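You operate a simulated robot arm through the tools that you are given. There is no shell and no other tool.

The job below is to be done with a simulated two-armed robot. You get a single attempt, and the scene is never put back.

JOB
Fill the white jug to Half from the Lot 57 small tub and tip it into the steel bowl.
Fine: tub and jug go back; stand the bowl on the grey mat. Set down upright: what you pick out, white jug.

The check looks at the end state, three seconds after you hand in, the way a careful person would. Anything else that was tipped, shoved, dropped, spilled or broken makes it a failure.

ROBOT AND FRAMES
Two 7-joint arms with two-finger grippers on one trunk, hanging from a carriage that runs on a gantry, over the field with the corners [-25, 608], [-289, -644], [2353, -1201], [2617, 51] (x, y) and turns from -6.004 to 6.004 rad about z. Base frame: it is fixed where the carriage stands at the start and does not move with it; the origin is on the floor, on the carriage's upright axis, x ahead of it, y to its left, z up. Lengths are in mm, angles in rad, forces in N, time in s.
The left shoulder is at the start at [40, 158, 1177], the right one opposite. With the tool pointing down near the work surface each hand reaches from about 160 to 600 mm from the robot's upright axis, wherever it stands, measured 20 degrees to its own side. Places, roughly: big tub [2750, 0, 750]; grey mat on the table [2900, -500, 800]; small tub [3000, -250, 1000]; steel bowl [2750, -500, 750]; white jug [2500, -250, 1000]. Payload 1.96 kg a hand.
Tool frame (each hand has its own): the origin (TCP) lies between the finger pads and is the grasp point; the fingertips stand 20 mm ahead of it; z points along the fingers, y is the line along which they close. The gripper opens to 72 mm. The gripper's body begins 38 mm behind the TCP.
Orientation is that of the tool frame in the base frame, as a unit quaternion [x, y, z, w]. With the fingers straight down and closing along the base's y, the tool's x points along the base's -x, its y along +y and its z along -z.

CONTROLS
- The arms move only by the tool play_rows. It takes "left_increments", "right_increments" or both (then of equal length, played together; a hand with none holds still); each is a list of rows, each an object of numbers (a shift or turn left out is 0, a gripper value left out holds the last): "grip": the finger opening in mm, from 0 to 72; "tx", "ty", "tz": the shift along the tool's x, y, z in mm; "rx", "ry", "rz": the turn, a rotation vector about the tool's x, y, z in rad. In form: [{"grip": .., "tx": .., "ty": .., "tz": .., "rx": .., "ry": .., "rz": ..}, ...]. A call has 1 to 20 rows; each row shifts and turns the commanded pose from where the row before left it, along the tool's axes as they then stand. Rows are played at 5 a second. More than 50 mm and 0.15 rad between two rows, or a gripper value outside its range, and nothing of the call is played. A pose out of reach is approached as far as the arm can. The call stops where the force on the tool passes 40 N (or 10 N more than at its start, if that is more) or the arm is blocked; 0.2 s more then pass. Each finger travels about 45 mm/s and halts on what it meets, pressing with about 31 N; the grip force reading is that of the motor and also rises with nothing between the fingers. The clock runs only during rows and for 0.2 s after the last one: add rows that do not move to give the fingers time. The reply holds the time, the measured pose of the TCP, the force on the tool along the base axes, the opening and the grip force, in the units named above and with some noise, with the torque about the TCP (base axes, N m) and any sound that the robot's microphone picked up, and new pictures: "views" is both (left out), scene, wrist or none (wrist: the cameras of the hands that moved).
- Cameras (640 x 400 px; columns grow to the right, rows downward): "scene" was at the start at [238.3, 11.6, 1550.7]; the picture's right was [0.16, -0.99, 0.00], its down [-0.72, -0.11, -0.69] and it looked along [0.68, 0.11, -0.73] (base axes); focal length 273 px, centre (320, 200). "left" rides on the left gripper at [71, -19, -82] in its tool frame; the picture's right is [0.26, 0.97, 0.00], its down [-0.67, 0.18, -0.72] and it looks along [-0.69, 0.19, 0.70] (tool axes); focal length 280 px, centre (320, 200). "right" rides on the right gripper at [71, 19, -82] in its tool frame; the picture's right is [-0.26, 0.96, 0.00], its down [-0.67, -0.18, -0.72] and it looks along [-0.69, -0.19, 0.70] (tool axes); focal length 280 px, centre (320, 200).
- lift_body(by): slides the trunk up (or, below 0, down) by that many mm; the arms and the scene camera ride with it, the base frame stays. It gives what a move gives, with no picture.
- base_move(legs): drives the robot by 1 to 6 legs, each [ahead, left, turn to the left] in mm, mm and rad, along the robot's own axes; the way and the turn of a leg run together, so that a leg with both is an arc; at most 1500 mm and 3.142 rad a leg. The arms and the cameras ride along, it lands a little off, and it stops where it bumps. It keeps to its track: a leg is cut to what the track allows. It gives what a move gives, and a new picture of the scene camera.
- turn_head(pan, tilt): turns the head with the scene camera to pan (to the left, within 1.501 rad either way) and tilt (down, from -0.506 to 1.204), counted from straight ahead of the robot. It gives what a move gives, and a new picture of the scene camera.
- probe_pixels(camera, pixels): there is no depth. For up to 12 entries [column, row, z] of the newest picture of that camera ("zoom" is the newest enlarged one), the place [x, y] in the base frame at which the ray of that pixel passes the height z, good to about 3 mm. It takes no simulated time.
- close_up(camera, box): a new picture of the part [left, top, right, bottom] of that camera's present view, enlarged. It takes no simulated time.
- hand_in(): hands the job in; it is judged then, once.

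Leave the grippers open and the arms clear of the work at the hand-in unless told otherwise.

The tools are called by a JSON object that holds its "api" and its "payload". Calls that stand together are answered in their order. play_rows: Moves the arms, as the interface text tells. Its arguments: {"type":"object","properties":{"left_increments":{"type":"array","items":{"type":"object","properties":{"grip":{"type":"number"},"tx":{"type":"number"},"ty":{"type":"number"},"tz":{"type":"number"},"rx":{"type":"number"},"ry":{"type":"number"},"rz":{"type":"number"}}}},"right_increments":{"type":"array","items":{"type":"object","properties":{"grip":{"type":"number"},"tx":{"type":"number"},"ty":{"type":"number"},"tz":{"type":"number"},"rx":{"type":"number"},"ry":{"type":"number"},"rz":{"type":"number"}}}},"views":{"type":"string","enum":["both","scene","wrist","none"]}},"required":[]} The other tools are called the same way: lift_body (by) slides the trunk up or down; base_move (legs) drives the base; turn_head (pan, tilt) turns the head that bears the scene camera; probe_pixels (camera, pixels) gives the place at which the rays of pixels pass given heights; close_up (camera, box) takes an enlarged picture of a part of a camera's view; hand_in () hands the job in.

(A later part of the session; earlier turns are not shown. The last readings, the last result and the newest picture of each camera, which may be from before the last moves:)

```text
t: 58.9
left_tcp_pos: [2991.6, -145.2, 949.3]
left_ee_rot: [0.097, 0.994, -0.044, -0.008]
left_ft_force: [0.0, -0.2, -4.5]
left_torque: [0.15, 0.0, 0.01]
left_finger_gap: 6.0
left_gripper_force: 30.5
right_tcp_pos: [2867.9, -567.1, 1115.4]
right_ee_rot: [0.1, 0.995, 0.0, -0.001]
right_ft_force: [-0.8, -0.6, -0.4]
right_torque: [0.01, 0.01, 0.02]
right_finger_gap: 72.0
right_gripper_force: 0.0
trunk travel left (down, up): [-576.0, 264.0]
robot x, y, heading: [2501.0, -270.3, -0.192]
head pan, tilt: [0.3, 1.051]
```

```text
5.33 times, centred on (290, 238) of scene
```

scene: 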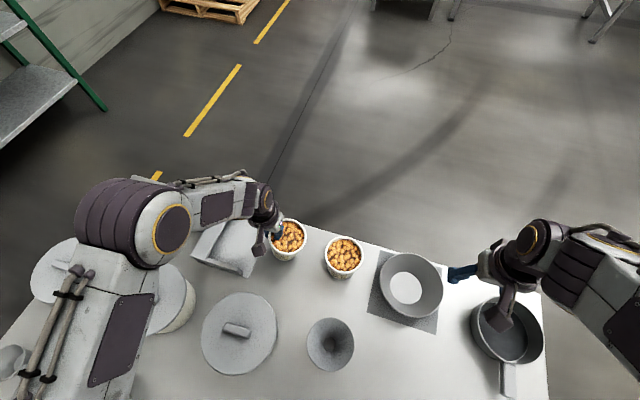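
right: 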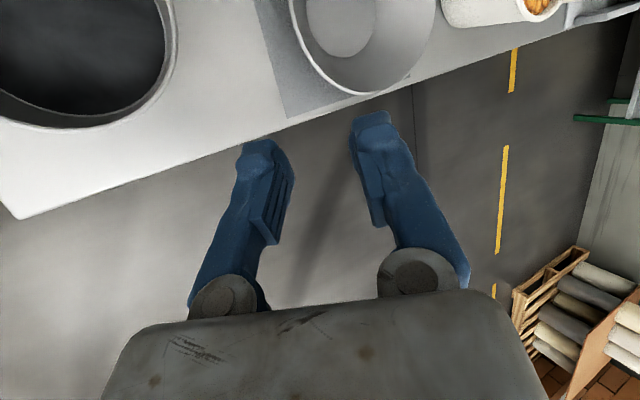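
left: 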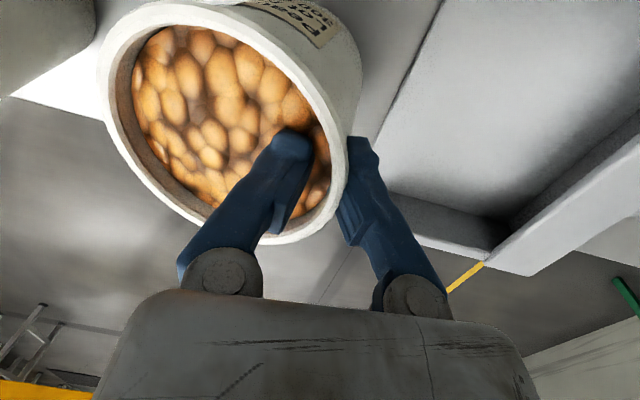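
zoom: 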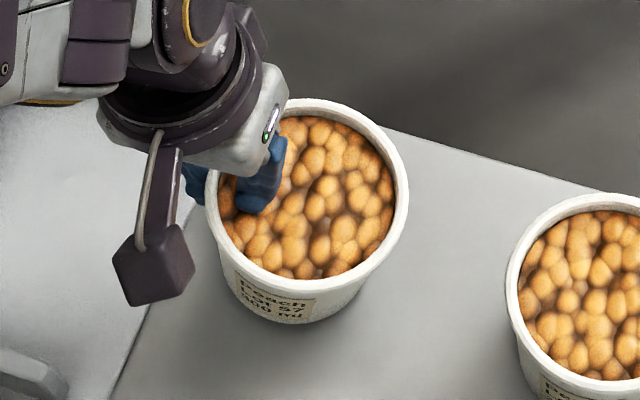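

The tub is held: ≈4.5 N weight, level. Raise it with the trunk by 200 mm, then drive back toward the jug with the tub high above everything.

{"api": "lift_body", "payload": {"by": 200}}

{"api": "base_move", "payload": {"legs": [[0, -70, 0], [-424, 0, 0]]}}

{"api": "turn_head", "payload": {"pan": 0.3, "tilt": 1.0}}

```text
t: 61.1
left_tcp_pos: [2990.7, -144.0, 1149.4]
left_ee_rot: [0.098, 0.994, -0.044, -0.007]
left_ft_force: [-0.8, -0.4, -3.6]
left_torque: [0.14, 0.01, 0.01]
left_finger_gap: 6.1
left_gripper_force: 30.7
right_tcp_pos: [2868.3, -567.2, 1315.0]
right_ee_rot: [0.1, 0.995, 0.001, 0.0]
right_ft_force: [-0.4, 0.7, -0.2]
right_torque: [-0.01, -0.01, 0.01]
right_finger_gap: 72.1
right_gripper_force: 0.1
trunk travel left (down, up): [-776.0, 64.0]
robot x, y, heading: [2501.9, -272.0, -0.199]
head pan, tilt: [0.3, 1.051]
```

```text
t: 64.3
left_tcp_pos: [2565.1, -130.1, 1150.3]
left_ee_rot: [0.098, 0.994, -0.044, -0.007]
left_ft_force: [0.3, -0.2, -3.9]
left_torque: [0.12, 0.01, 0.0]
left_finger_gap: 6.1
left_gripper_force: 30.9
right_tcp_pos: [2442.0, -551.4, 1315.1]
right_ee_rot: [0.099, 0.995, 0.0, -0.001]
right_ft_force: [0.3, -0.1, 0.2]
right_torque: [-0.01, -0.03, 0.01]
right_finger_gap: 72.1
right_gripper_force: 0.0
trunk travel left (down, up): [-776.0, 64.0]
robot x, y, heading: [2075.3, -247.7, -0.203]
head pan, tilt: [0.3, 1.051]
```

scene: 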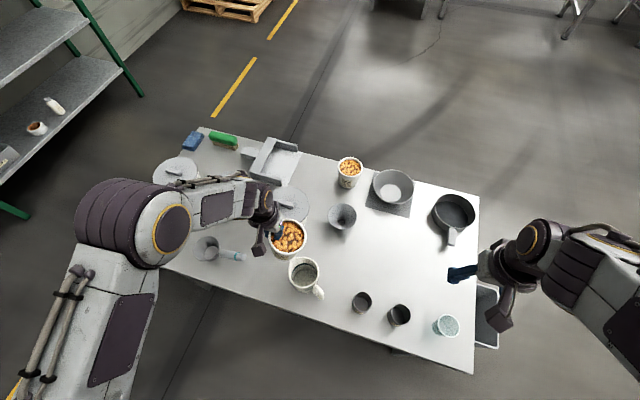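

```text
t: 64.9
left_tcp_pos: [2565.5, -129.9, 1149.8]
left_ee_rot: [0.099, 0.994, -0.044, -0.006]
left_ft_force: [0.0, 0.1, -4.1]
left_torque: [0.16, -0.03, 0.01]
left_finger_gap: 5.8
left_gripper_force: 31.0
right_tcp_pos: [2441.3, -551.4, 1314.9]
right_ee_rot: [0.099, 0.995, 0.001, 0.0]
right_ft_force: [0.2, -0.2, 0.4]
right_torque: [0.02, 0.02, 0.0]
right_finger_gap: 72.1
right_gripper_force: 0.1
trunk travel left (down, up): [-776.0, 64.0]
robot x, y, heading: [2073.4, -253.9, -0.199]
head pan, tilt: [0.3, 1.0]
```

scene: 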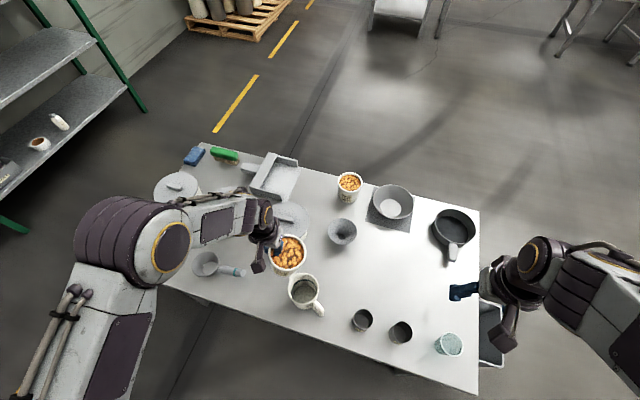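

Zoom on the jug and tub from here.

{"api": "close_up", "payload": {"camera": "scene", "box": [240, 225, 360, 325]}}

```text
4.00 times, centred on (300, 275) of scene
```

zoom: 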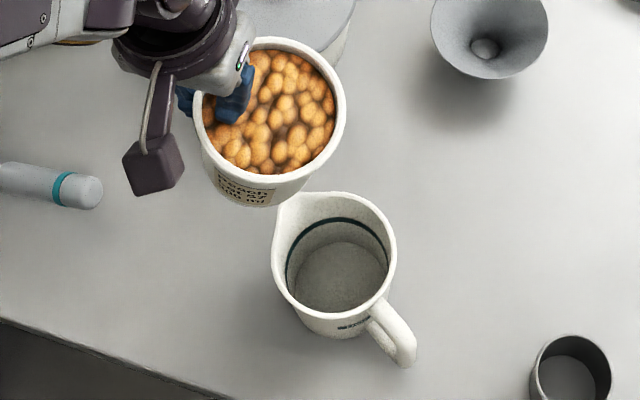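

{"api": "probe_pixels", "payload": {"camera": "zoom", "pixels": [[335, 251, 950], [335, 251, 960], [272, 251, 950], [398, 251, 950], [335, 192, 950], [335, 310, 950], [340, 278, 855], [280, 200, 950], [400, 345, 930], [293, 278, 855], [387, 278, 855]]}}

```text
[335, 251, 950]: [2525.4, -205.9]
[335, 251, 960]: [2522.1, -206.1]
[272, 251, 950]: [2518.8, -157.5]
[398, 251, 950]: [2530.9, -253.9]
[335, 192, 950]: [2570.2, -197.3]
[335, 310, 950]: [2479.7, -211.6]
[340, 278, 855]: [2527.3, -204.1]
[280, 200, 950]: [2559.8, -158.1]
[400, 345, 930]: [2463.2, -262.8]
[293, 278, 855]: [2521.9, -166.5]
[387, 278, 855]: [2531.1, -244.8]
```

Jug rim centre ≈ (2525,-205,950). Probe the held tub's rim centre relative to the TCP (rim now at z≈1157).

{"api": "probe_pixels", "payload": {"camera": "zoom", "pixels": [[270, 110, 1157], [193, 105, 1157], [346, 115, 1157], [272, 38, 1157], [268, 182, 1157], [340, 220, 900], [340, 220, 910], [340, 238, 860], [335, 196, 945]]}}

```text
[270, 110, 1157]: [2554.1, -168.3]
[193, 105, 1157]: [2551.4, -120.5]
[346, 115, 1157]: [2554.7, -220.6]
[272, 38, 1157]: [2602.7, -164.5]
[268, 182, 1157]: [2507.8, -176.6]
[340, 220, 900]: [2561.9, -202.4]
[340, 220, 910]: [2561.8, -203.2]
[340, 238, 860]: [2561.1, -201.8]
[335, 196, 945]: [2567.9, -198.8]
```

Tub centre sits ≈42 mm right of the TCP. I'll move it over the jug's far side (so the robot-side lip will be over the jug), at TCP z≈1075, and begin tilting toward the robot by 0.35 rad.

{"api": "play_rows", "payload": {"left_increments": [{"tx": -13.7, "ty": -10.9, "tz": 26.1}, {"tx": -13.7, "ty": -10.9, "tz": 26.1}, {"tx": -13.7, "ty": -10.9, "tz": 26.1}, {}, {"ry": -0.116, "rz": 0.0105}, {"ry": -0.116, "rz": 0.0105}, {"ry": -0.116, "rz": 0.0105}, {}], "views": "both"}}

{"api": "close_up", "payload": {"camera": "scene", "box": [240, 205, 360, 305]}}

```text
t: 66.7
left_tcp_pos: [2598.3, -175.8, 1073.3]
left_ee_rot: [0.106, 0.978, -0.061, 0.166]
left_ft_force: [0.1, 0.2, -4.1]
left_torque: [0.13, 0.09, 0.02]
left_finger_gap: 6.2
left_gripper_force: 30.7
right_tcp_pos: [2441.7, -551.6, 1314.5]
right_ee_rot: [0.099, 0.995, 0.0, 0.0]
right_ft_force: [0.8, -0.4, -0.9]
right_torque: [-0.03, 0.0, 0.01]
right_finger_gap: 71.9
right_gripper_force: 0.0
trunk travel left (down, up): [-776.0, 64.0]
robot x, y, heading: [2072.4, -253.2, -0.198]
head pan, tilt: [0.3, 1.0]
```

scene: 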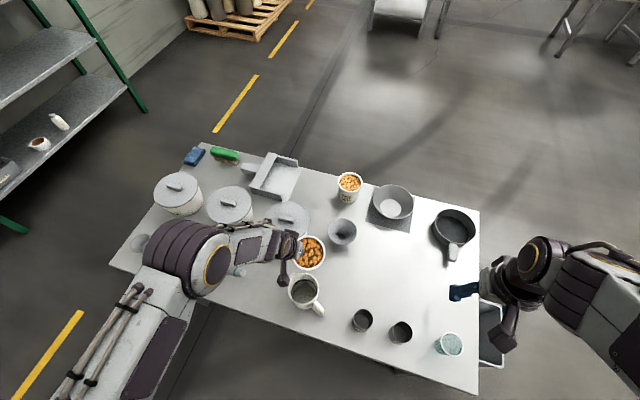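
left: 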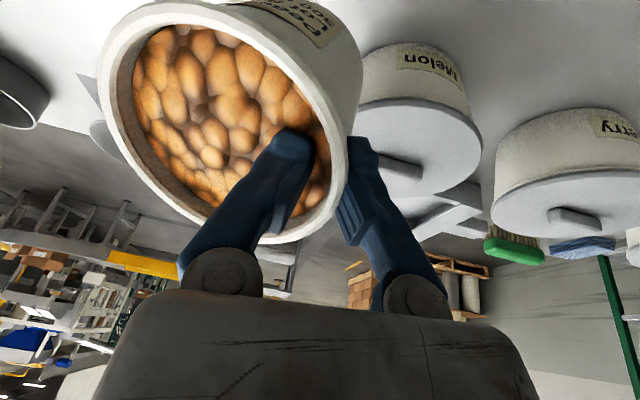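

```text
4.00 times, centred on (300, 255) of scene
```

zoom: 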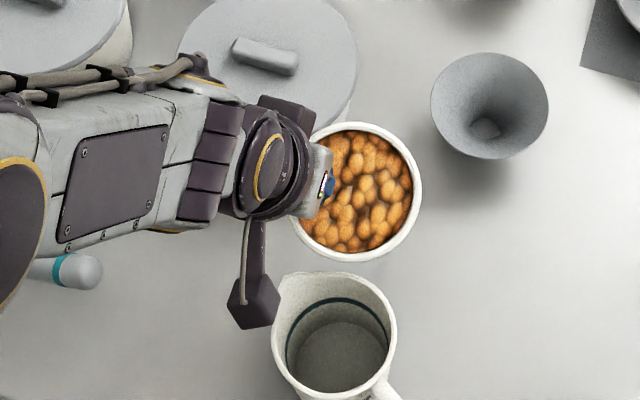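

Tub tilted 20° with no flow yet. Probe where the lip (zoom (357,262)) is relative to the jug.

{"api": "probe_pixels", "payload": {"camera": "zoom", "pixels": [[360, 192, 1080], [357, 262, 1063], [421, 192, 1080], [335, 330, 950], [272, 330, 950], [398, 330, 950]]}}

```text
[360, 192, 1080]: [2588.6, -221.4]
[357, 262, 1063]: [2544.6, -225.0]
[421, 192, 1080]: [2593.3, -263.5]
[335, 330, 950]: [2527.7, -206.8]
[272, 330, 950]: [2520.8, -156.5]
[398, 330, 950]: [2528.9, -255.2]
```

The lip is ~15 mm right of the jug's centre line; shift left 15 mm while tilting on to ≈0.7 rad, keeping the lip height.

{"api": "play_rows", "payload": {"left_increments": [{"ty": 7.5}, {"ty": 7.5}, {"tx": -0.8, "tz": -5.9, "ry": -0.1, "rz": 0.009}, {"tx": -0.8, "tz": -5.9, "ry": -0.1, "rz": 0.009}, {}, {}], "views": "both"}}

{"api": "close_up", "payload": {"camera": "scene", "box": [240, 205, 360, 305]}}

```text
t: 68.1
left_tcp_pos: [2597.6, -160.1, 1083.9]
left_ee_rot: [0.108, 0.956, -0.07, 0.263]
left_ft_force: [-0.5, -0.4, -4.3]
left_torque: [0.14, 0.11, 0.0]
left_finger_gap: 6.0
left_gripper_force: 30.4
right_tcp_pos: [2441.2, -552.6, 1314.7]
right_ee_rot: [0.099, 0.995, 0.0, 0.0]
right_ft_force: [0.2, -1.1, -0.1]
right_torque: [0.01, 0.02, 0.02]
right_finger_gap: 72.0
right_gripper_force: 0.0
trunk travel left (down, up): [-776.0, 64.0]
robot x, y, heading: [2079.4, -255.5, -0.198]
head pan, tilt: [0.3, 1.0]
```

scene: 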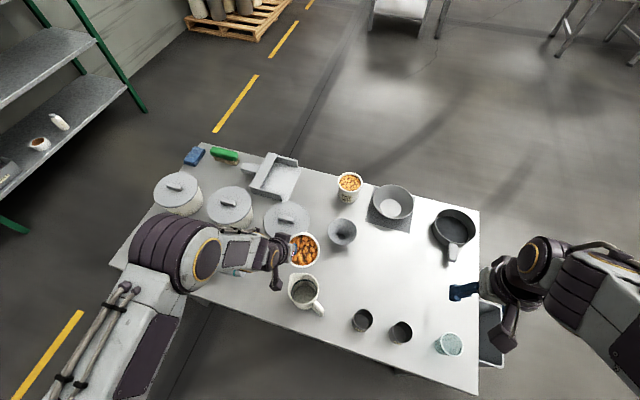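
left: 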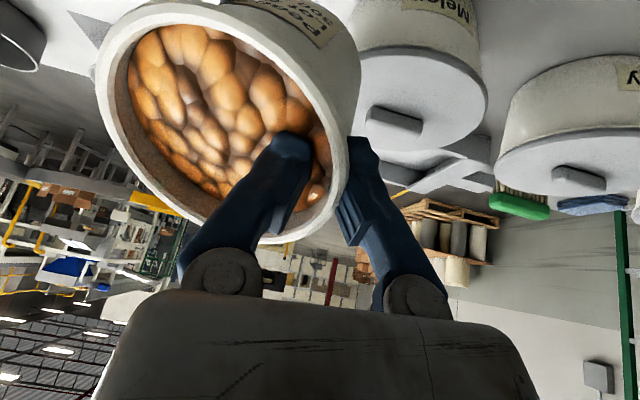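

```text
4.00 times, centred on (300, 255) of scene
```

zoom: 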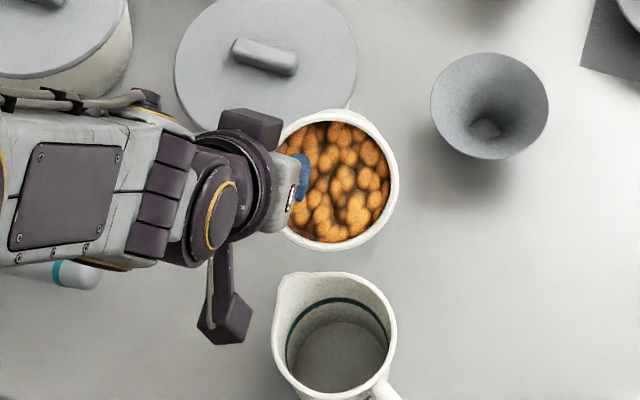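

Content has shifted toward the lip, nothing over yet. Probe the lip again.

{"api": "probe_pixels", "payload": {"camera": "zoom", "pixels": [[340, 249, 1063], [398, 175, 1085], [345, 112, 1105]]}}

```text
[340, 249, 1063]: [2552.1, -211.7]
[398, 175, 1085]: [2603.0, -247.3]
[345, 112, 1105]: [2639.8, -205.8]
```

Lateral is right; bring the lip 8 mm nearer, 25 mm lower, and tilt to ≈0.75 rad, then hold to watch.

{"api": "play_rows", "payload": {"left_increments": [{"tx": 10, "tz": 2.4, "ry": -0.1, "rz": 0.009}, {"tx": 10, "tz": 2.4, "ry": -0.1, "rz": 0.009}, {}, {}, {}], "views": "both"}}

{"api": "close_up", "payload": {"camera": "scene", "box": [240, 205, 360, 305]}}

```text
t: 69.3
left_tcp_pos: [2584.7, -157.2, 1069.1]
left_ee_rot: [0.108, 0.924, -0.076, 0.359]
left_ft_force: [-0.9, -1.4, -3.7]
left_torque: [0.13, 0.15, -0.06]
left_finger_gap: 5.9
left_gripper_force: 30.7
right_tcp_pos: [2441.3, -550.6, 1315.1]
right_ee_rot: [0.099, 0.995, 0.0, 0.001]
right_ft_force: [0.6, 0.3, 0.0]
right_torque: [0.03, 0.02, 0.02]
right_finger_gap: 71.8
right_gripper_force: 0.1
trunk travel left (down, up): [-776.0, 64.0]
robot x, y, heading: [2078.4, -252.0, -0.195]
head pan, tilt: [0.3, 1.0]
```

scene: 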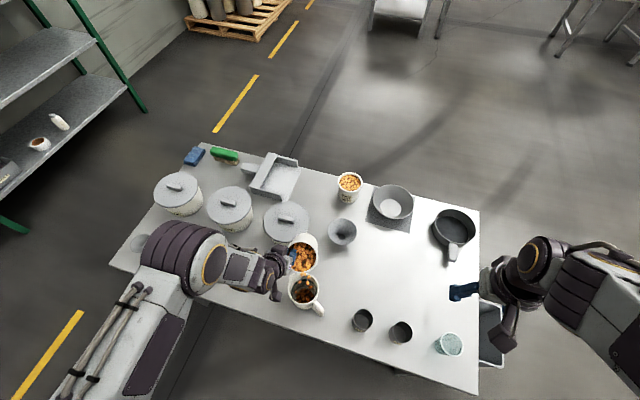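
left: 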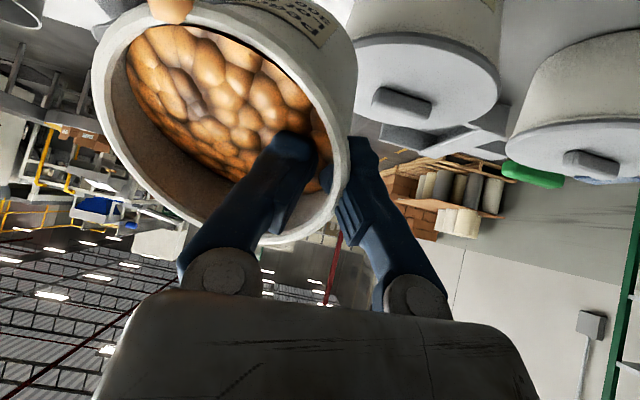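

```text
4.00 times, centred on (300, 255) of scene
```

zoom: 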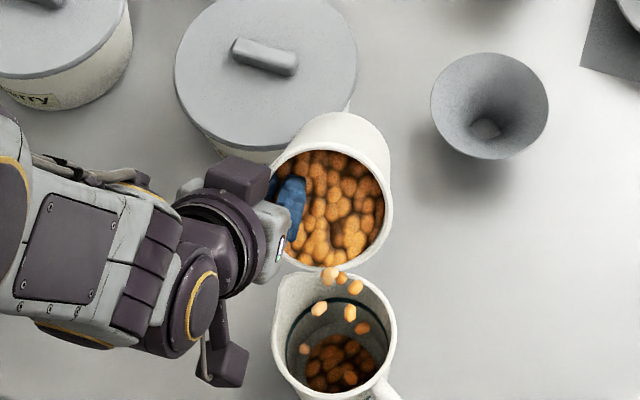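

Pieces are falling right into the jug. Hold still 1 s and look again.

{"api": "play_rows", "payload": {"left_increments": [{}, {}, {}, {}, {}], "views": "scene"}}

{"api": "close_up", "payload": {"camera": "scene", "box": [260, 225, 356, 305]}}

```text
t: 70.5
left_tcp_pos: [2585.6, -156.7, 1068.9]
left_ee_rot: [0.109, 0.924, -0.078, 0.357]
left_ft_force: [-1.2, 0.7, -3.6]
left_torque: [0.14, 0.11, -0.01]
left_finger_gap: 5.8
left_gripper_force: 31.4
right_tcp_pos: [2442.1, -552.3, 1315.2]
right_ee_rot: [0.1, 0.995, 0.0, 0.0]
right_ft_force: [0.4, 0.2, -0.6]
right_torque: [0.01, 0.01, -0.01]
right_finger_gap: 71.7
right_gripper_force: 0.0
trunk travel left (down, up): [-776.0, 64.0]
robot x, y, heading: [2074.6, -256.9, -0.2]
head pan, tilt: [0.3, 1.0]
```

scene: 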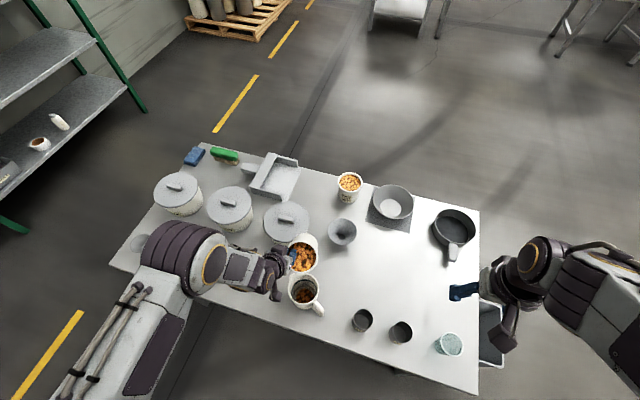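

```text
5.00 times, centred on (308, 265) of scene
```

zoom: 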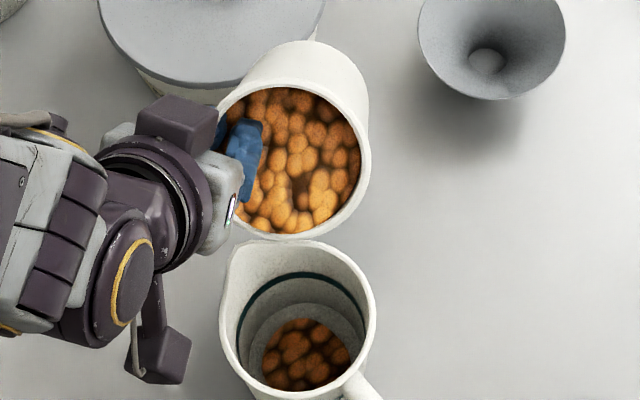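

Flow stopped at 0.75 rad with about one to two layers in the jug. Lower the lip 20 mm and tilt to ≈0.9 rad.

{"api": "play_rows", "payload": {"left_increments": [{"tx": 6.9, "tz": 2.9, "ry": -0.05, "rz": 0.0045}, {"tx": 6.9, "tz": 2.9, "ry": -0.05, "rz": 0.0045}, {"ry": -0.05, "rz": 0.0045}, {}, {}, {}, {}], "views": "scene"}}

{"api": "close_up", "payload": {"camera": "scene", "box": [260, 225, 356, 305]}}

```text
t: 72.1
left_tcp_pos: [2578.9, -157.7, 1054.6]
left_ee_rot: [0.109, 0.894, -0.082, 0.426]
left_ft_force: [0.4, 0.2, -3.8]
left_torque: [0.16, 0.15, 0.03]
left_finger_gap: 6.1
left_gripper_force: 31.4
right_tcp_pos: [2442.1, -550.1, 1316.9]
right_ee_rot: [0.099, 0.995, 0.0, 0.0]
right_ft_force: [-0.7, 0.3, 0.2]
right_torque: [0.0, -0.03, 0.01]
right_finger_gap: 72.0
right_gripper_force: 0.0
trunk travel left (down, up): [-776.0, 64.0]
robot x, y, heading: [2078.7, -248.7, -0.202]
head pan, tilt: [0.3, 1.0]
```

scene: 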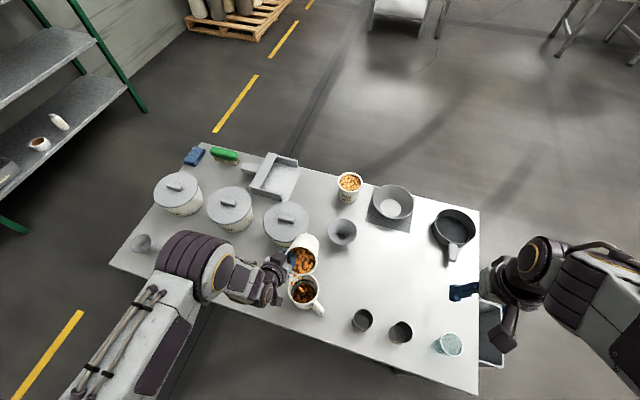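

```text
5.00 times, centred on (308, 265) of scene
```

zoom: 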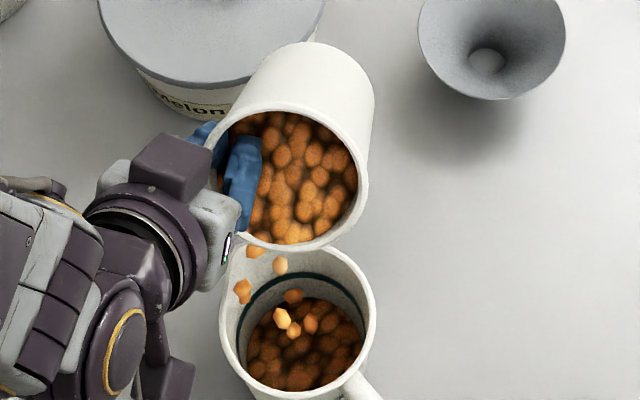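

Still flowing; some pieces fall toward the jug's left side. Shift 6 mm right and hold.

{"api": "play_rows", "payload": {"left_increments": [{"ty": -6}, {}, {}, {}], "views": "scene"}}

{"api": "close_up", "payload": {"camera": "scene", "box": [260, 225, 356, 305]}}

```text
t: 73.1
left_tcp_pos: [2578.5, -163.1, 1054.3]
left_ee_rot: [0.108, 0.894, -0.082, 0.427]
left_ft_force: [0.6, 0.6, -4.2]
left_torque: [0.16, 0.18, -0.02]
left_finger_gap: 6.0
left_gripper_force: 30.9
right_tcp_pos: [2441.5, -551.9, 1314.2]
right_ee_rot: [0.1, 0.995, -0.001, 0.0]
right_ft_force: [-0.3, -0.4, -0.4]
right_torque: [0.0, 0.03, 0.0]
right_finger_gap: 72.1
right_gripper_force: 0.0
trunk travel left (down, up): [-776.0, 64.0]
robot x, y, heading: [2076.7, -252.2, -0.202]
head pan, tilt: [0.3, 1.0]
```

scene: 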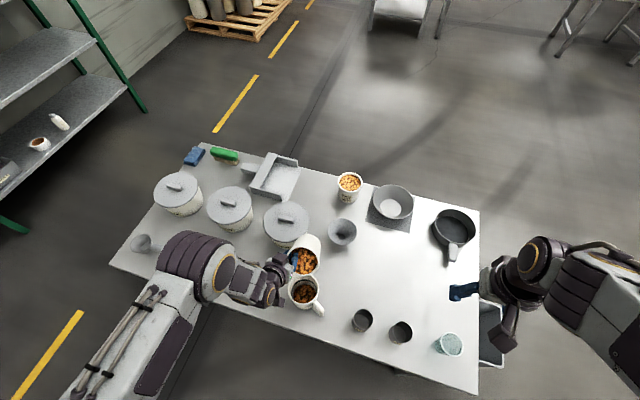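

```text
5.00 times, centred on (308, 265) of scene
```

zoom: 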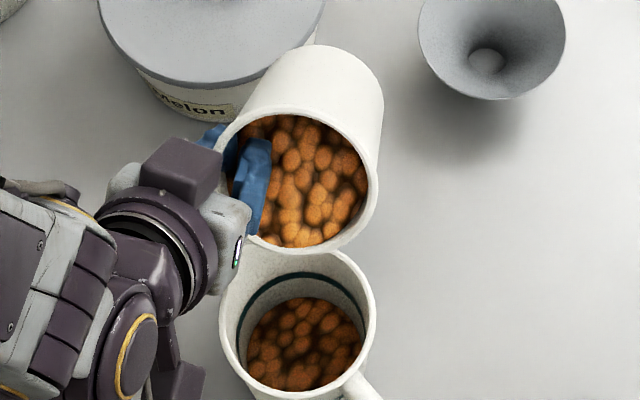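

Jug level is still well under the band. Tilt on to ≈1.05 rad, lip a little lower.

{"api": "play_rows", "payload": {"left_increments": [{"tx": 2.4, "tz": -0.6, "ry": -0.05, "rz": 0.0045}, {"tx": 2.4, "tz": -0.6, "ry": -0.05, "rz": 0.0045}, {"tx": 2.4, "tz": -0.6, "ry": -0.05, "rz": 0.0045}, {}, {}, {}, {}], "views": "scene"}}

{"api": "close_up", "payload": {"camera": "scene", "box": [260, 225, 356, 305]}}

```text
t: 74.7
left_tcp_pos: [2571.0, -161.8, 1050.6]
left_ee_rot: [0.108, 0.859, -0.088, 0.492]
left_ft_force: [0.0, 0.2, -3.1]
left_torque: [0.14, 0.12, 0.01]
left_finger_gap: 6.1
left_gripper_force: 30.1
right_tcp_pos: [2440.5, -553.2, 1314.7]
right_ee_rot: [0.099, 0.995, 0.001, 0.0]
right_ft_force: [-0.5, -0.9, -0.8]
right_torque: [0.01, -0.02, -0.03]
right_finger_gap: 71.7
right_gripper_force: 0.0
trunk travel left (down, up): [-776.0, 64.0]
robot x, y, heading: [2077.2, -256.7, -0.198]
head pan, tilt: [0.3, 1.0]
```

scene: 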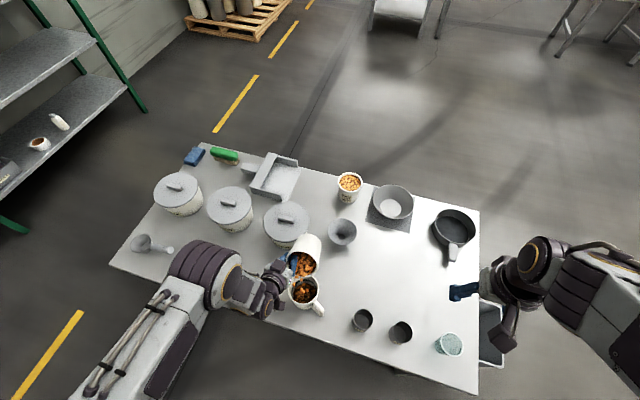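

```text
5.00 times, centred on (308, 265) of scene
```

zoom: 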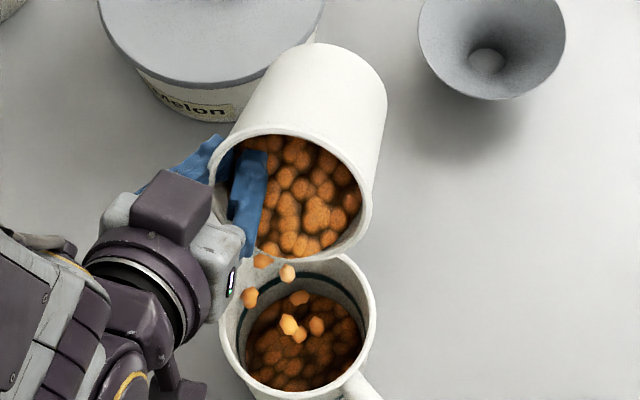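

Still flowing; hold and look again.

{"api": "play_rows", "payload": {"left_increments": [{}, {}, {}, {}], "views": "scene"}}

{"api": "close_up", "payload": {"camera": "scene", "box": [260, 225, 356, 305]}}

```text
t: 75.7
left_tcp_pos: [2571.8, -161.3, 1051.6]
left_ee_rot: [0.108, 0.859, -0.087, 0.492]
left_ft_force: [-0.7, -0.6, -2.4]
left_torque: [0.14, 0.17, 0.0]
left_finger_gap: 5.9
left_gripper_force: 30.7
right_tcp_pos: [2443.3, -551.7, 1314.4]
right_ee_rot: [0.1, 0.995, 0.0, -0.001]
right_ft_force: [0.4, 0.5, -0.4]
right_torque: [-0.02, -0.02, -0.02]
right_finger_gap: 72.1
right_gripper_force: 0.0
trunk travel left (down, up): [-776.0, 64.0]
robot x, y, heading: [2078.7, -251.8, -0.2]
head pan, tilt: [0.3, 1.0]
```

scene: 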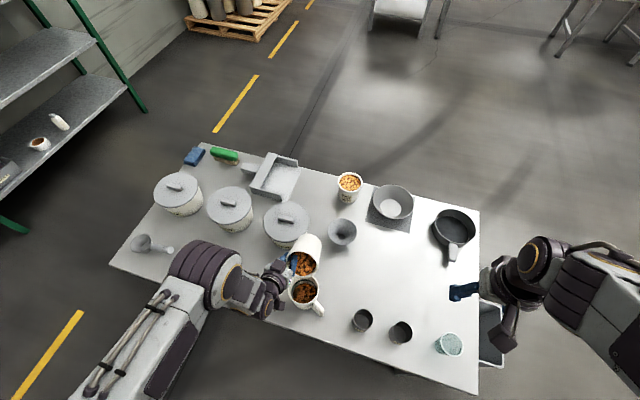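

```text
5.00 times, centred on (308, 265) of scene
```

zoom: 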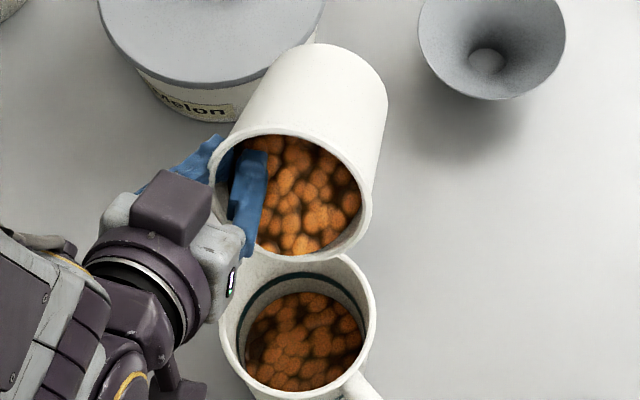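

Level nearing the band but still below (content edge row ≈292, band ≈277). Tilt a further 0.07 rad and hold.

{"api": "play_rows", "payload": {"left_increments": [{"tx": 0, "tz": -2, "ry": -0.035, "rz": 0.003}, {"tx": 0, "tz": -2, "ry": -0.035, "rz": 0.003}, {}, {}, {}, {}, {}], "views": "scene"}}

{"api": "close_up", "payload": {"camera": "scene", "box": [260, 225, 356, 305]}}

```text
t: 77.3
left_tcp_pos: [2567.9, -160.6, 1051.9]
left_ee_rot: [0.108, 0.841, -0.09, 0.523]
left_ft_force: [1.0, 0.0, -3.5]
left_torque: [0.11, 0.15, -0.01]
left_finger_gap: 6.1
left_gripper_force: 31.2
right_tcp_pos: [2442.0, -552.2, 1314.7]
right_ee_rot: [0.099, 0.995, 0.0, 0.0]
right_ft_force: [-0.1, 0.8, -0.3]
right_torque: [0.0, -0.02, -0.01]
right_finger_gap: 72.2
right_gripper_force: 0.1
trunk travel left (down, up): [-776.0, 64.0]
robot x, y, heading: [2073.5, -250.2, -0.2]
head pan, tilt: [0.3, 1.0]
```

scene: 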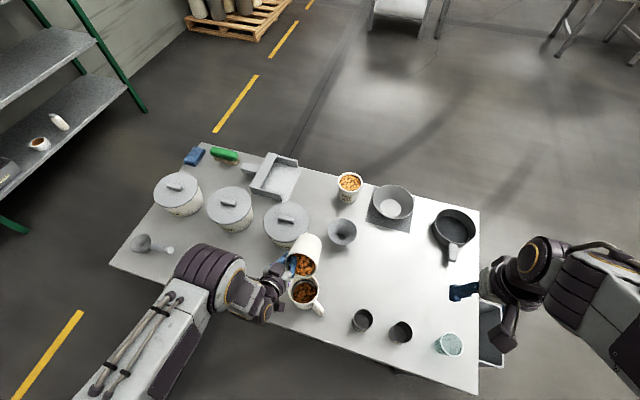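

```text
5.00 times, centred on (308, 265) of scene
```

zoom: 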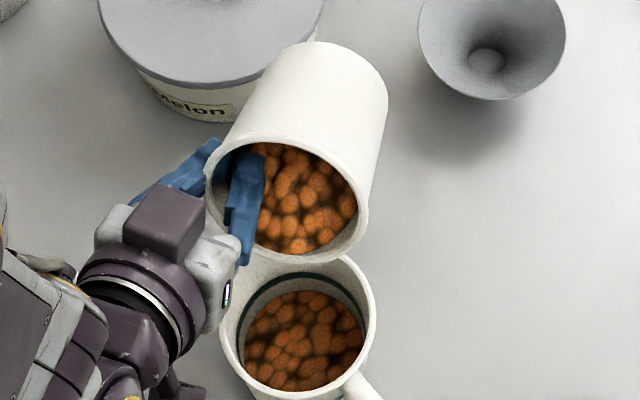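

A bit more. Tilt another 0.07 rad and hold.

{"api": "play_rows", "payload": {"left_increments": [{"tz": -2, "ry": -0.035, "rz": 0.003}, {"tz": -2, "ry": -0.035, "rz": 0.003}, {}, {}, {}, {}, {}], "views": "scene"}}

{"api": "close_up", "payload": {"camera": "scene", "box": [260, 225, 356, 305]}}

```text
t: 78.9
left_tcp_pos: [2565.5, -159.3, 1053.7]
left_ee_rot: [0.106, 0.822, -0.091, 0.552]
left_ft_force: [0.7, 0.7, -3.4]
left_torque: [0.13, 0.09, -0.03]
left_finger_gap: 6.0
left_gripper_force: 31.4
right_tcp_pos: [2441.8, -550.9, 1314.8]
right_ee_rot: [0.099, 0.995, 0.0, 0.0]
right_ft_force: [-0.7, -0.4, 0.3]
right_torque: [-0.01, 0.0, -0.02]
right_finger_gap: 71.9
right_gripper_force: 0.1
trunk travel left (down, up): [-776.0, 64.0]
robot x, y, heading: [2078.4, -258.2, -0.202]
head pan, tilt: [0.3, 1.0]
```

scene: 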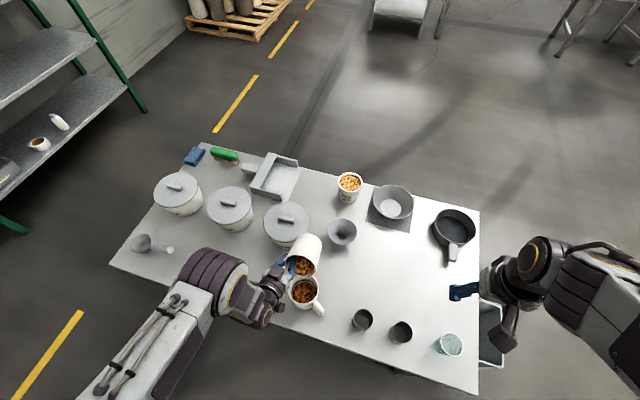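

```text
5.00 times, centred on (308, 265) of scene
```

zoom: 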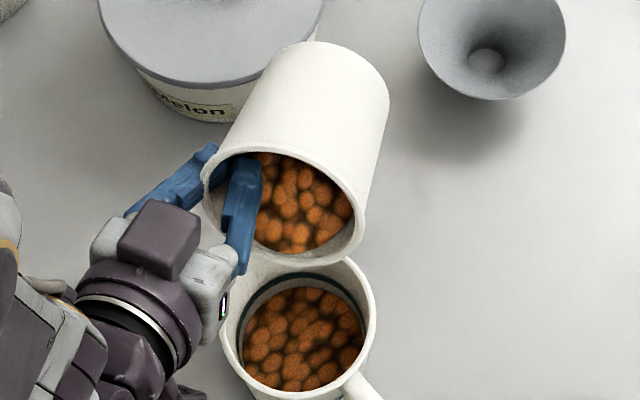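

Close to the band now. Enlarge more.

{"api": "close_up", "payload": {"camera": "scene", "box": [296, 270, 344, 310]}}

```text
10.00 times, centred on (320, 290) of scene
```

zoom: 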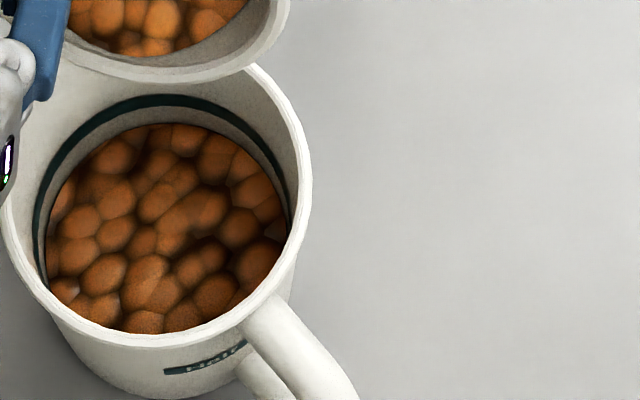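

The surface is still ≈10–13 mm below the band's lower edge. Continue: tilt 0.08 rad more and hold.

{"api": "play_rows", "payload": {"left_increments": [{"tz": -2, "ry": -0.04, "rz": 0.0035}, {"tz": -2, "ry": -0.04, "rz": 0.0035}, {}, {}, {}, {}, {}, {}], "views": "none"}}

{"api": "close_up", "payload": {"camera": "scene", "box": [280, 250, 344, 310]}}

```text
t: 80.7
left_tcp_pos: [2560.8, -157.9, 1057.3]
left_ee_rot: [0.105, 0.799, -0.093, 0.585]
left_ft_force: [0.1, -0.8, -2.1]
left_torque: [0.12, 0.1, 0.0]
left_finger_gap: 5.9
left_gripper_force: 30.8
right_tcp_pos: [2442.3, -551.8, 1314.4]
right_ee_rot: [0.1, 0.995, 0.0, 0.0]
right_ft_force: [0.0, -0.1, -0.7]
right_torque: [0.0, 0.0, 0.03]
right_finger_gap: 71.9
right_gripper_force: 0.0
trunk travel left (down, up): [-776.0, 64.0]
robot x, y, heading: [2078.1, -252.9, -0.204]
head pan, tilt: [0.3, 1.0]
```

```text
6.67 times, centred on (312, 280) of scene
```

zoom: 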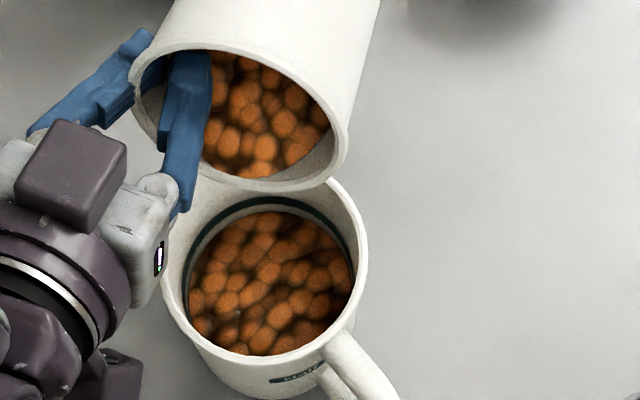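

{"api": "close_up", "payload": {"camera": "scene", "box": [296, 270, 344, 310]}}

```text
10.00 times, centred on (320, 290) of scene
```

zoom: 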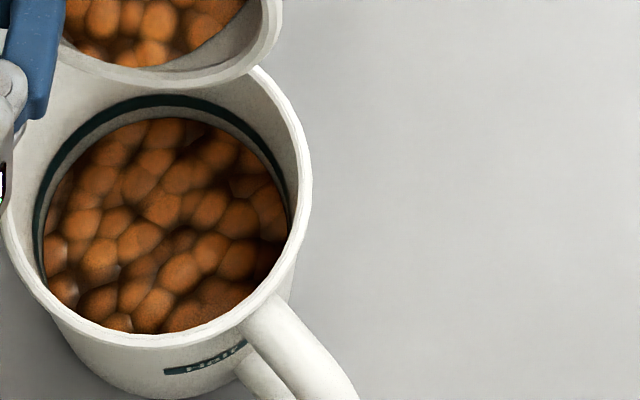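

Still ≈8 mm under. Another 0.08 rad.

{"api": "play_rows", "payload": {"left_increments": [{"tz": -1, "ry": -0.04, "rz": 0.0035}, {"tz": -1, "ry": -0.04, "rz": 0.0035}, {}, {}, {}, {}, {}, {}], "views": "none"}}

{"api": "close_up", "payload": {"camera": "scene", "box": [280, 250, 344, 310]}}

{"api": "close_up", "payload": {"camera": "scene", "box": [296, 270, 344, 310]}}

```text
t: 82.5
left_tcp_pos: [2559.4, -157.8, 1056.3]
left_ee_rot: [0.105, 0.774, -0.096, 0.617]
left_ft_force: [-0.5, 0.6, -1.0]
left_torque: [0.13, 0.08, 0.03]
left_finger_gap: 5.9
left_gripper_force: 30.8
right_tcp_pos: [2441.6, -551.7, 1314.1]
right_ee_rot: [0.099, 0.995, 0.0, 0.0]
right_ft_force: [-0.5, -0.8, 0.0]
right_torque: [0.01, 0.03, 0.0]
right_finger_gap: 72.1
right_gripper_force: 0.0
trunk travel left (down, up): [-776.0, 64.0]
robot x, y, heading: [2079.5, -251.7, -0.203]
head pan, tilt: [0.3, 1.0]
```

```text
6.67 times, centred on (312, 280) of scene
```

zoom: 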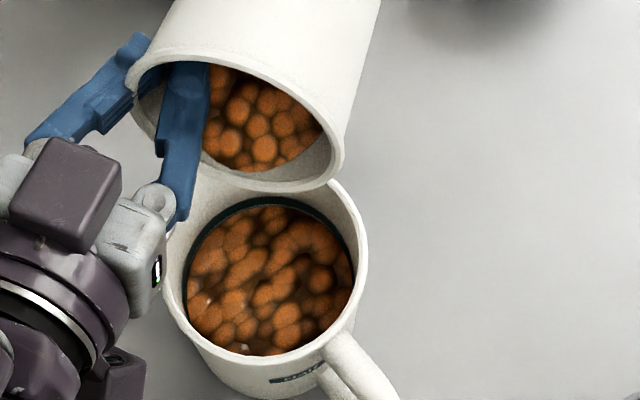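

```text
10.00 times, centred on (320, 290) of scene
```

zoom: 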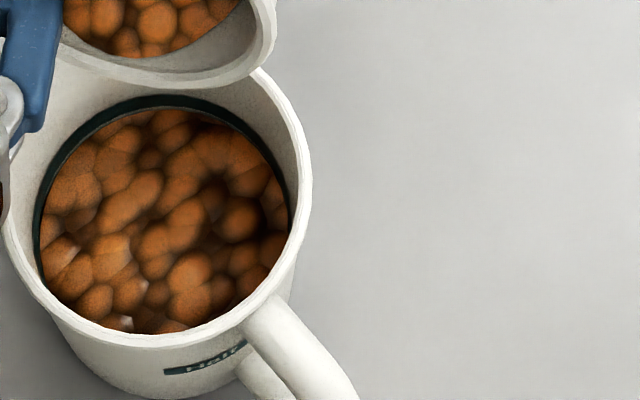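

The far edge now touches the band's lower edge; the near-left side is lower. A touch more: 0.05 rad and hold.

{"api": "play_rows", "payload": {"left_increments": [{"ty": 0, "tz": -1, "ry": -0.025, "rz": 0.002}, {"ry": -0.025, "rz": 0.002}, {}, {}, {}, {}, {}, {}], "views": "none"}}

{"api": "close_up", "payload": {"camera": "scene", "box": [280, 250, 344, 310]}}

{"api": "close_up", "payload": {"camera": "scene", "box": [296, 270, 344, 310]}}

```text
t: 84.3
left_tcp_pos: [2557.9, -157.9, 1056.5]
left_ee_rot: [0.103, 0.758, -0.097, 0.637]
left_ft_force: [0.5, -0.3, -2.0]
left_torque: [0.09, 0.06, 0.02]
left_finger_gap: 6.1
left_gripper_force: 30.8
right_tcp_pos: [2441.7, -551.4, 1314.2]
right_ee_rot: [0.099, 0.995, 0.0, 0.0]
right_ft_force: [-0.5, -0.1, -0.1]
right_torque: [-0.01, 0.01, 0.0]
right_finger_gap: 72.0
right_gripper_force: 0.1
trunk travel left (down, up): [-776.0, 64.0]
robot x, y, heading: [2073.6, -255.5, -0.201]
head pan, tilt: [0.3, 1.0]
```

```text
6.67 times, centred on (312, 280) of scene
```

zoom: 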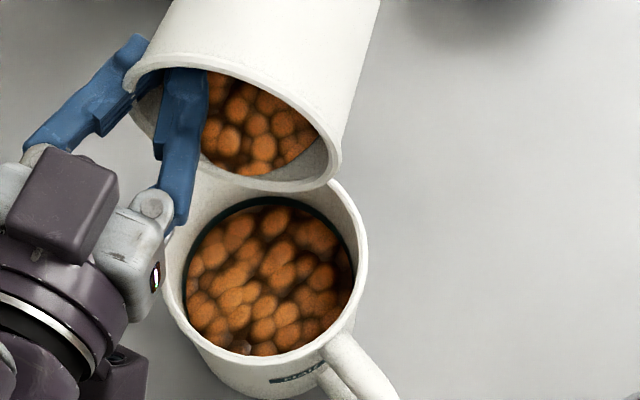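

```text
10.00 times, centred on (320, 290) of scene
```

zoom: 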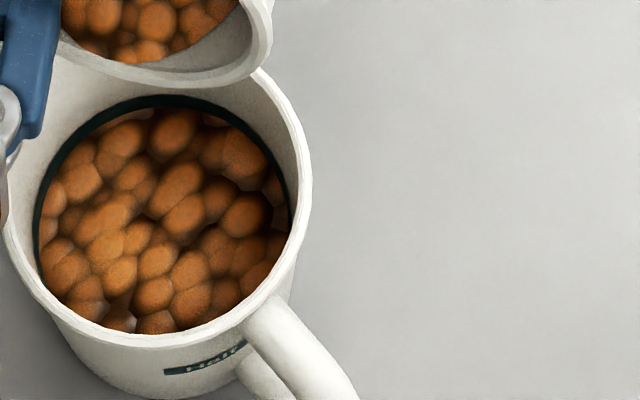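

Level is at the band's lower edge. One more small step of 0.05 rad to bring it to the middle of the band.

{"api": "play_rows", "payload": {"left_increments": [{"tz": -1, "ry": -0.025, "rz": 0.002}, {"ry": -0.025, "rz": 0.002}, {}, {}, {}, {}, {}, {}], "views": "none"}}

{"api": "close_up", "payload": {"camera": "scene", "box": [280, 250, 344, 310]}}

{"api": "close_up", "payload": {"camera": "scene", "box": [296, 270, 344, 310]}}

```text
t: 86.1
left_tcp_pos: [2557.8, -157.1, 1056.7]
left_ee_rot: [0.103, 0.743, -0.099, 0.654]
left_ft_force: [-0.2, -0.8, -1.6]
left_torque: [0.1, 0.05, 0.02]
left_finger_gap: 6.0
left_gripper_force: 31.1
right_tcp_pos: [2442.6, -553.3, 1315.4]
right_ee_rot: [0.1, 0.995, 0.0, 0.001]
right_ft_force: [0.3, -0.3, 0.0]
right_torque: [0.01, 0.0, -0.01]
right_finger_gap: 72.3
right_gripper_force: 0.0
trunk travel left (down, up): [-776.0, 64.0]
robot x, y, heading: [2080.4, -254.7, -0.196]
head pan, tilt: [0.3, 1.0]
```

```text
6.67 times, centred on (312, 280) of scene
```

zoom: 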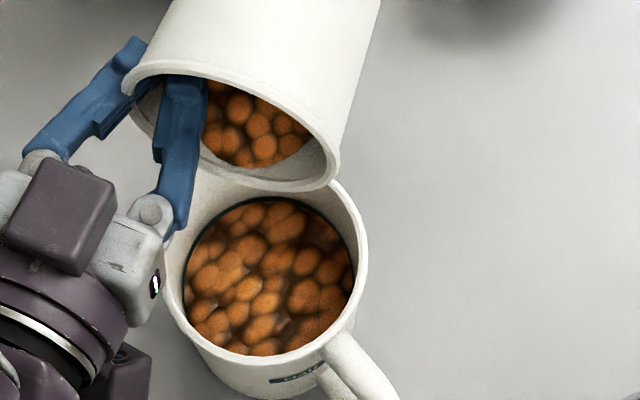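

```text
10.00 times, centred on (320, 290) of scene
```

zoom: 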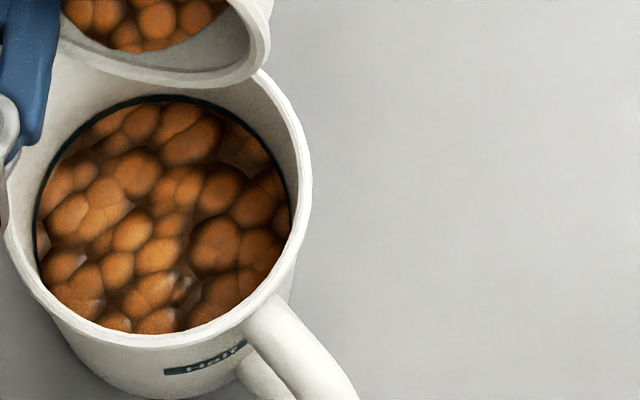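

The surface now reaches the middle/upper part of the band — that's Half. Bring the tub back upright over the jug while rising.

{"api": "play_rows", "payload": {"left_increments": [{"tx": -7.9, "tz": -1, "ry": 0.1444, "rz": -0.013}, {"tx": -7.7, "tz": -2.1, "ry": 0.1444, "rz": -0.013}, {"tx": -7.3, "tz": -3.2, "ry": 0.1444, "rz": -0.013}, {"tx": -6.8, "tz": -4.2, "ry": 0.1444, "rz": -0.013}, {"tx": -6.1, "tz": -5.2, "ry": 0.1444, "rz": -0.013}, {"tx": -5.3, "tz": -6, "ry": 0.1444, "rz": -0.013}, {"tx": -4.4, "tz": -6.7, "ry": 0.1444, "rz": -0.013}, {"tx": -3.4, "tz": -7.2, "ry": 0.1444, "rz": -0.013}, {"tx": -2.3, "tz": -7.7, "ry": 0.1444, "rz": -0.013}, {"tx": -1.2, "tz": -7.9, "ry": 0.1444, "rz": -0.013}, {}, {}], "views": "both"}}

{"api": "close_up", "payload": {"camera": "scene", "box": [240, 215, 360, 315]}}

```text
t: 88.7
left_tcp_pos: [2558.8, -152.9, 1136.4]
left_ee_rot: [0.098, 0.994, -0.045, -0.006]
left_ft_force: [-0.3, 0.3, -0.6]
left_torque: [0.08, -0.03, -0.02]
left_finger_gap: 6.2
left_gripper_force: 31.3
right_tcp_pos: [2441.5, -551.1, 1315.1]
right_ee_rot: [0.099, 0.995, -0.001, 0.001]
right_ft_force: [-0.1, 0.4, 0.5]
right_torque: [-0.03, 0.02, -0.01]
right_finger_gap: 72.2
right_gripper_force: 0.1
trunk travel left (down, up): [-776.0, 64.0]
robot x, y, heading: [2075.6, -253.0, -0.201]
head pan, tilt: [0.3, 1.0]
```

scene: 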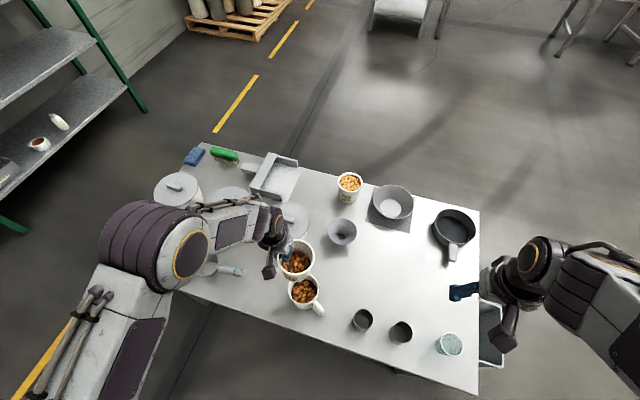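
left: 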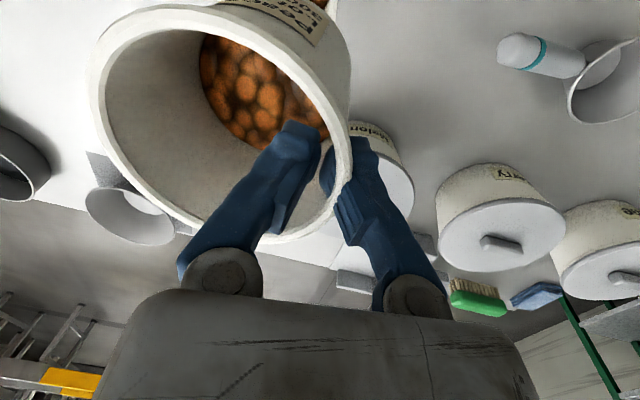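

```text
4.00 times, centred on (300, 265) of scene
```

zoom: 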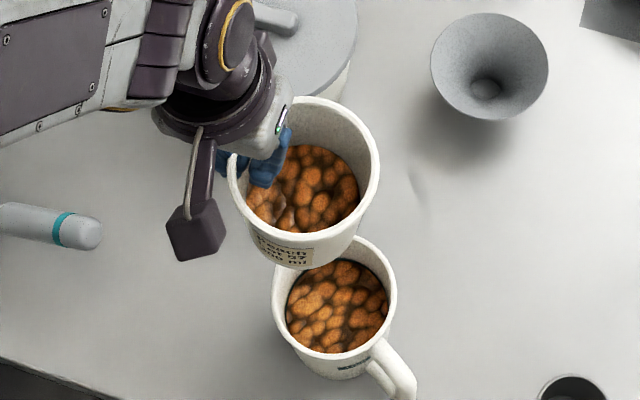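

Tub upright, some content left in it. Check the jug level closely and the table for spills.

{"api": "close_up", "payload": {"camera": "scene", "box": [284, 265, 332, 305]}}

{"api": "close_up", "payload": {"camera": "scene", "box": [200, 225, 440, 375]}}

```text
10.00 times, centred on (308, 285) of scene
```

zoom: 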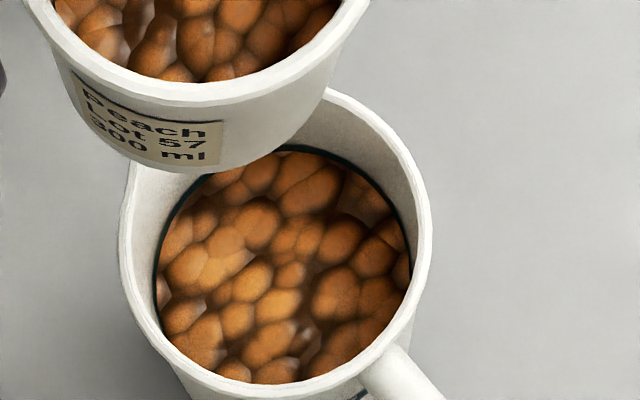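

```text
2.67 times, centred on (320, 300) of scene
```

zoom: 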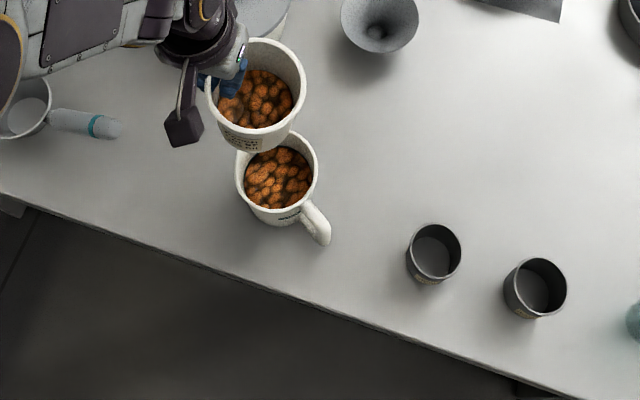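

Shift the tub 70 mm away so that I can see the whole jug mouth.

{"api": "play_rows", "payload": {"left_increments": [{"tx": -35}, {"tx": -35}, {}], "views": "none"}}

{"api": "close_up", "payload": {"camera": "scene", "box": [282, 265, 330, 305]}}

```text
t: 89.5
left_tcp_pos: [2626.2, -165.8, 1135.6]
left_ee_rot: [0.098, 0.994, -0.045, -0.006]
left_ft_force: [-0.3, 0.8, -1.5]
left_torque: [0.06, 0.01, -0.01]
left_finger_gap: 6.2
left_gripper_force: 31.2
right_tcp_pos: [2443.0, -551.9, 1314.1]
right_ee_rot: [0.099, 0.995, 0.0, 0.001]
right_ft_force: [-0.2, 0.1, 0.1]
right_torque: [-0.01, -0.01, -0.02]
right_finger_gap: 71.9
right_gripper_force: 0.1
trunk travel left (down, up): [-776.0, 64.0]
robot x, y, heading: [2079.5, -253.3, -0.197]
head pan, tilt: [0.3, 1.0]
```

```text
10.00 times, centred on (306, 285) of scene
```

zoom: 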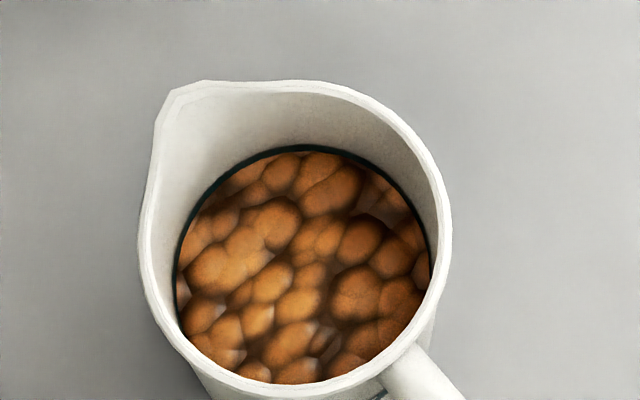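

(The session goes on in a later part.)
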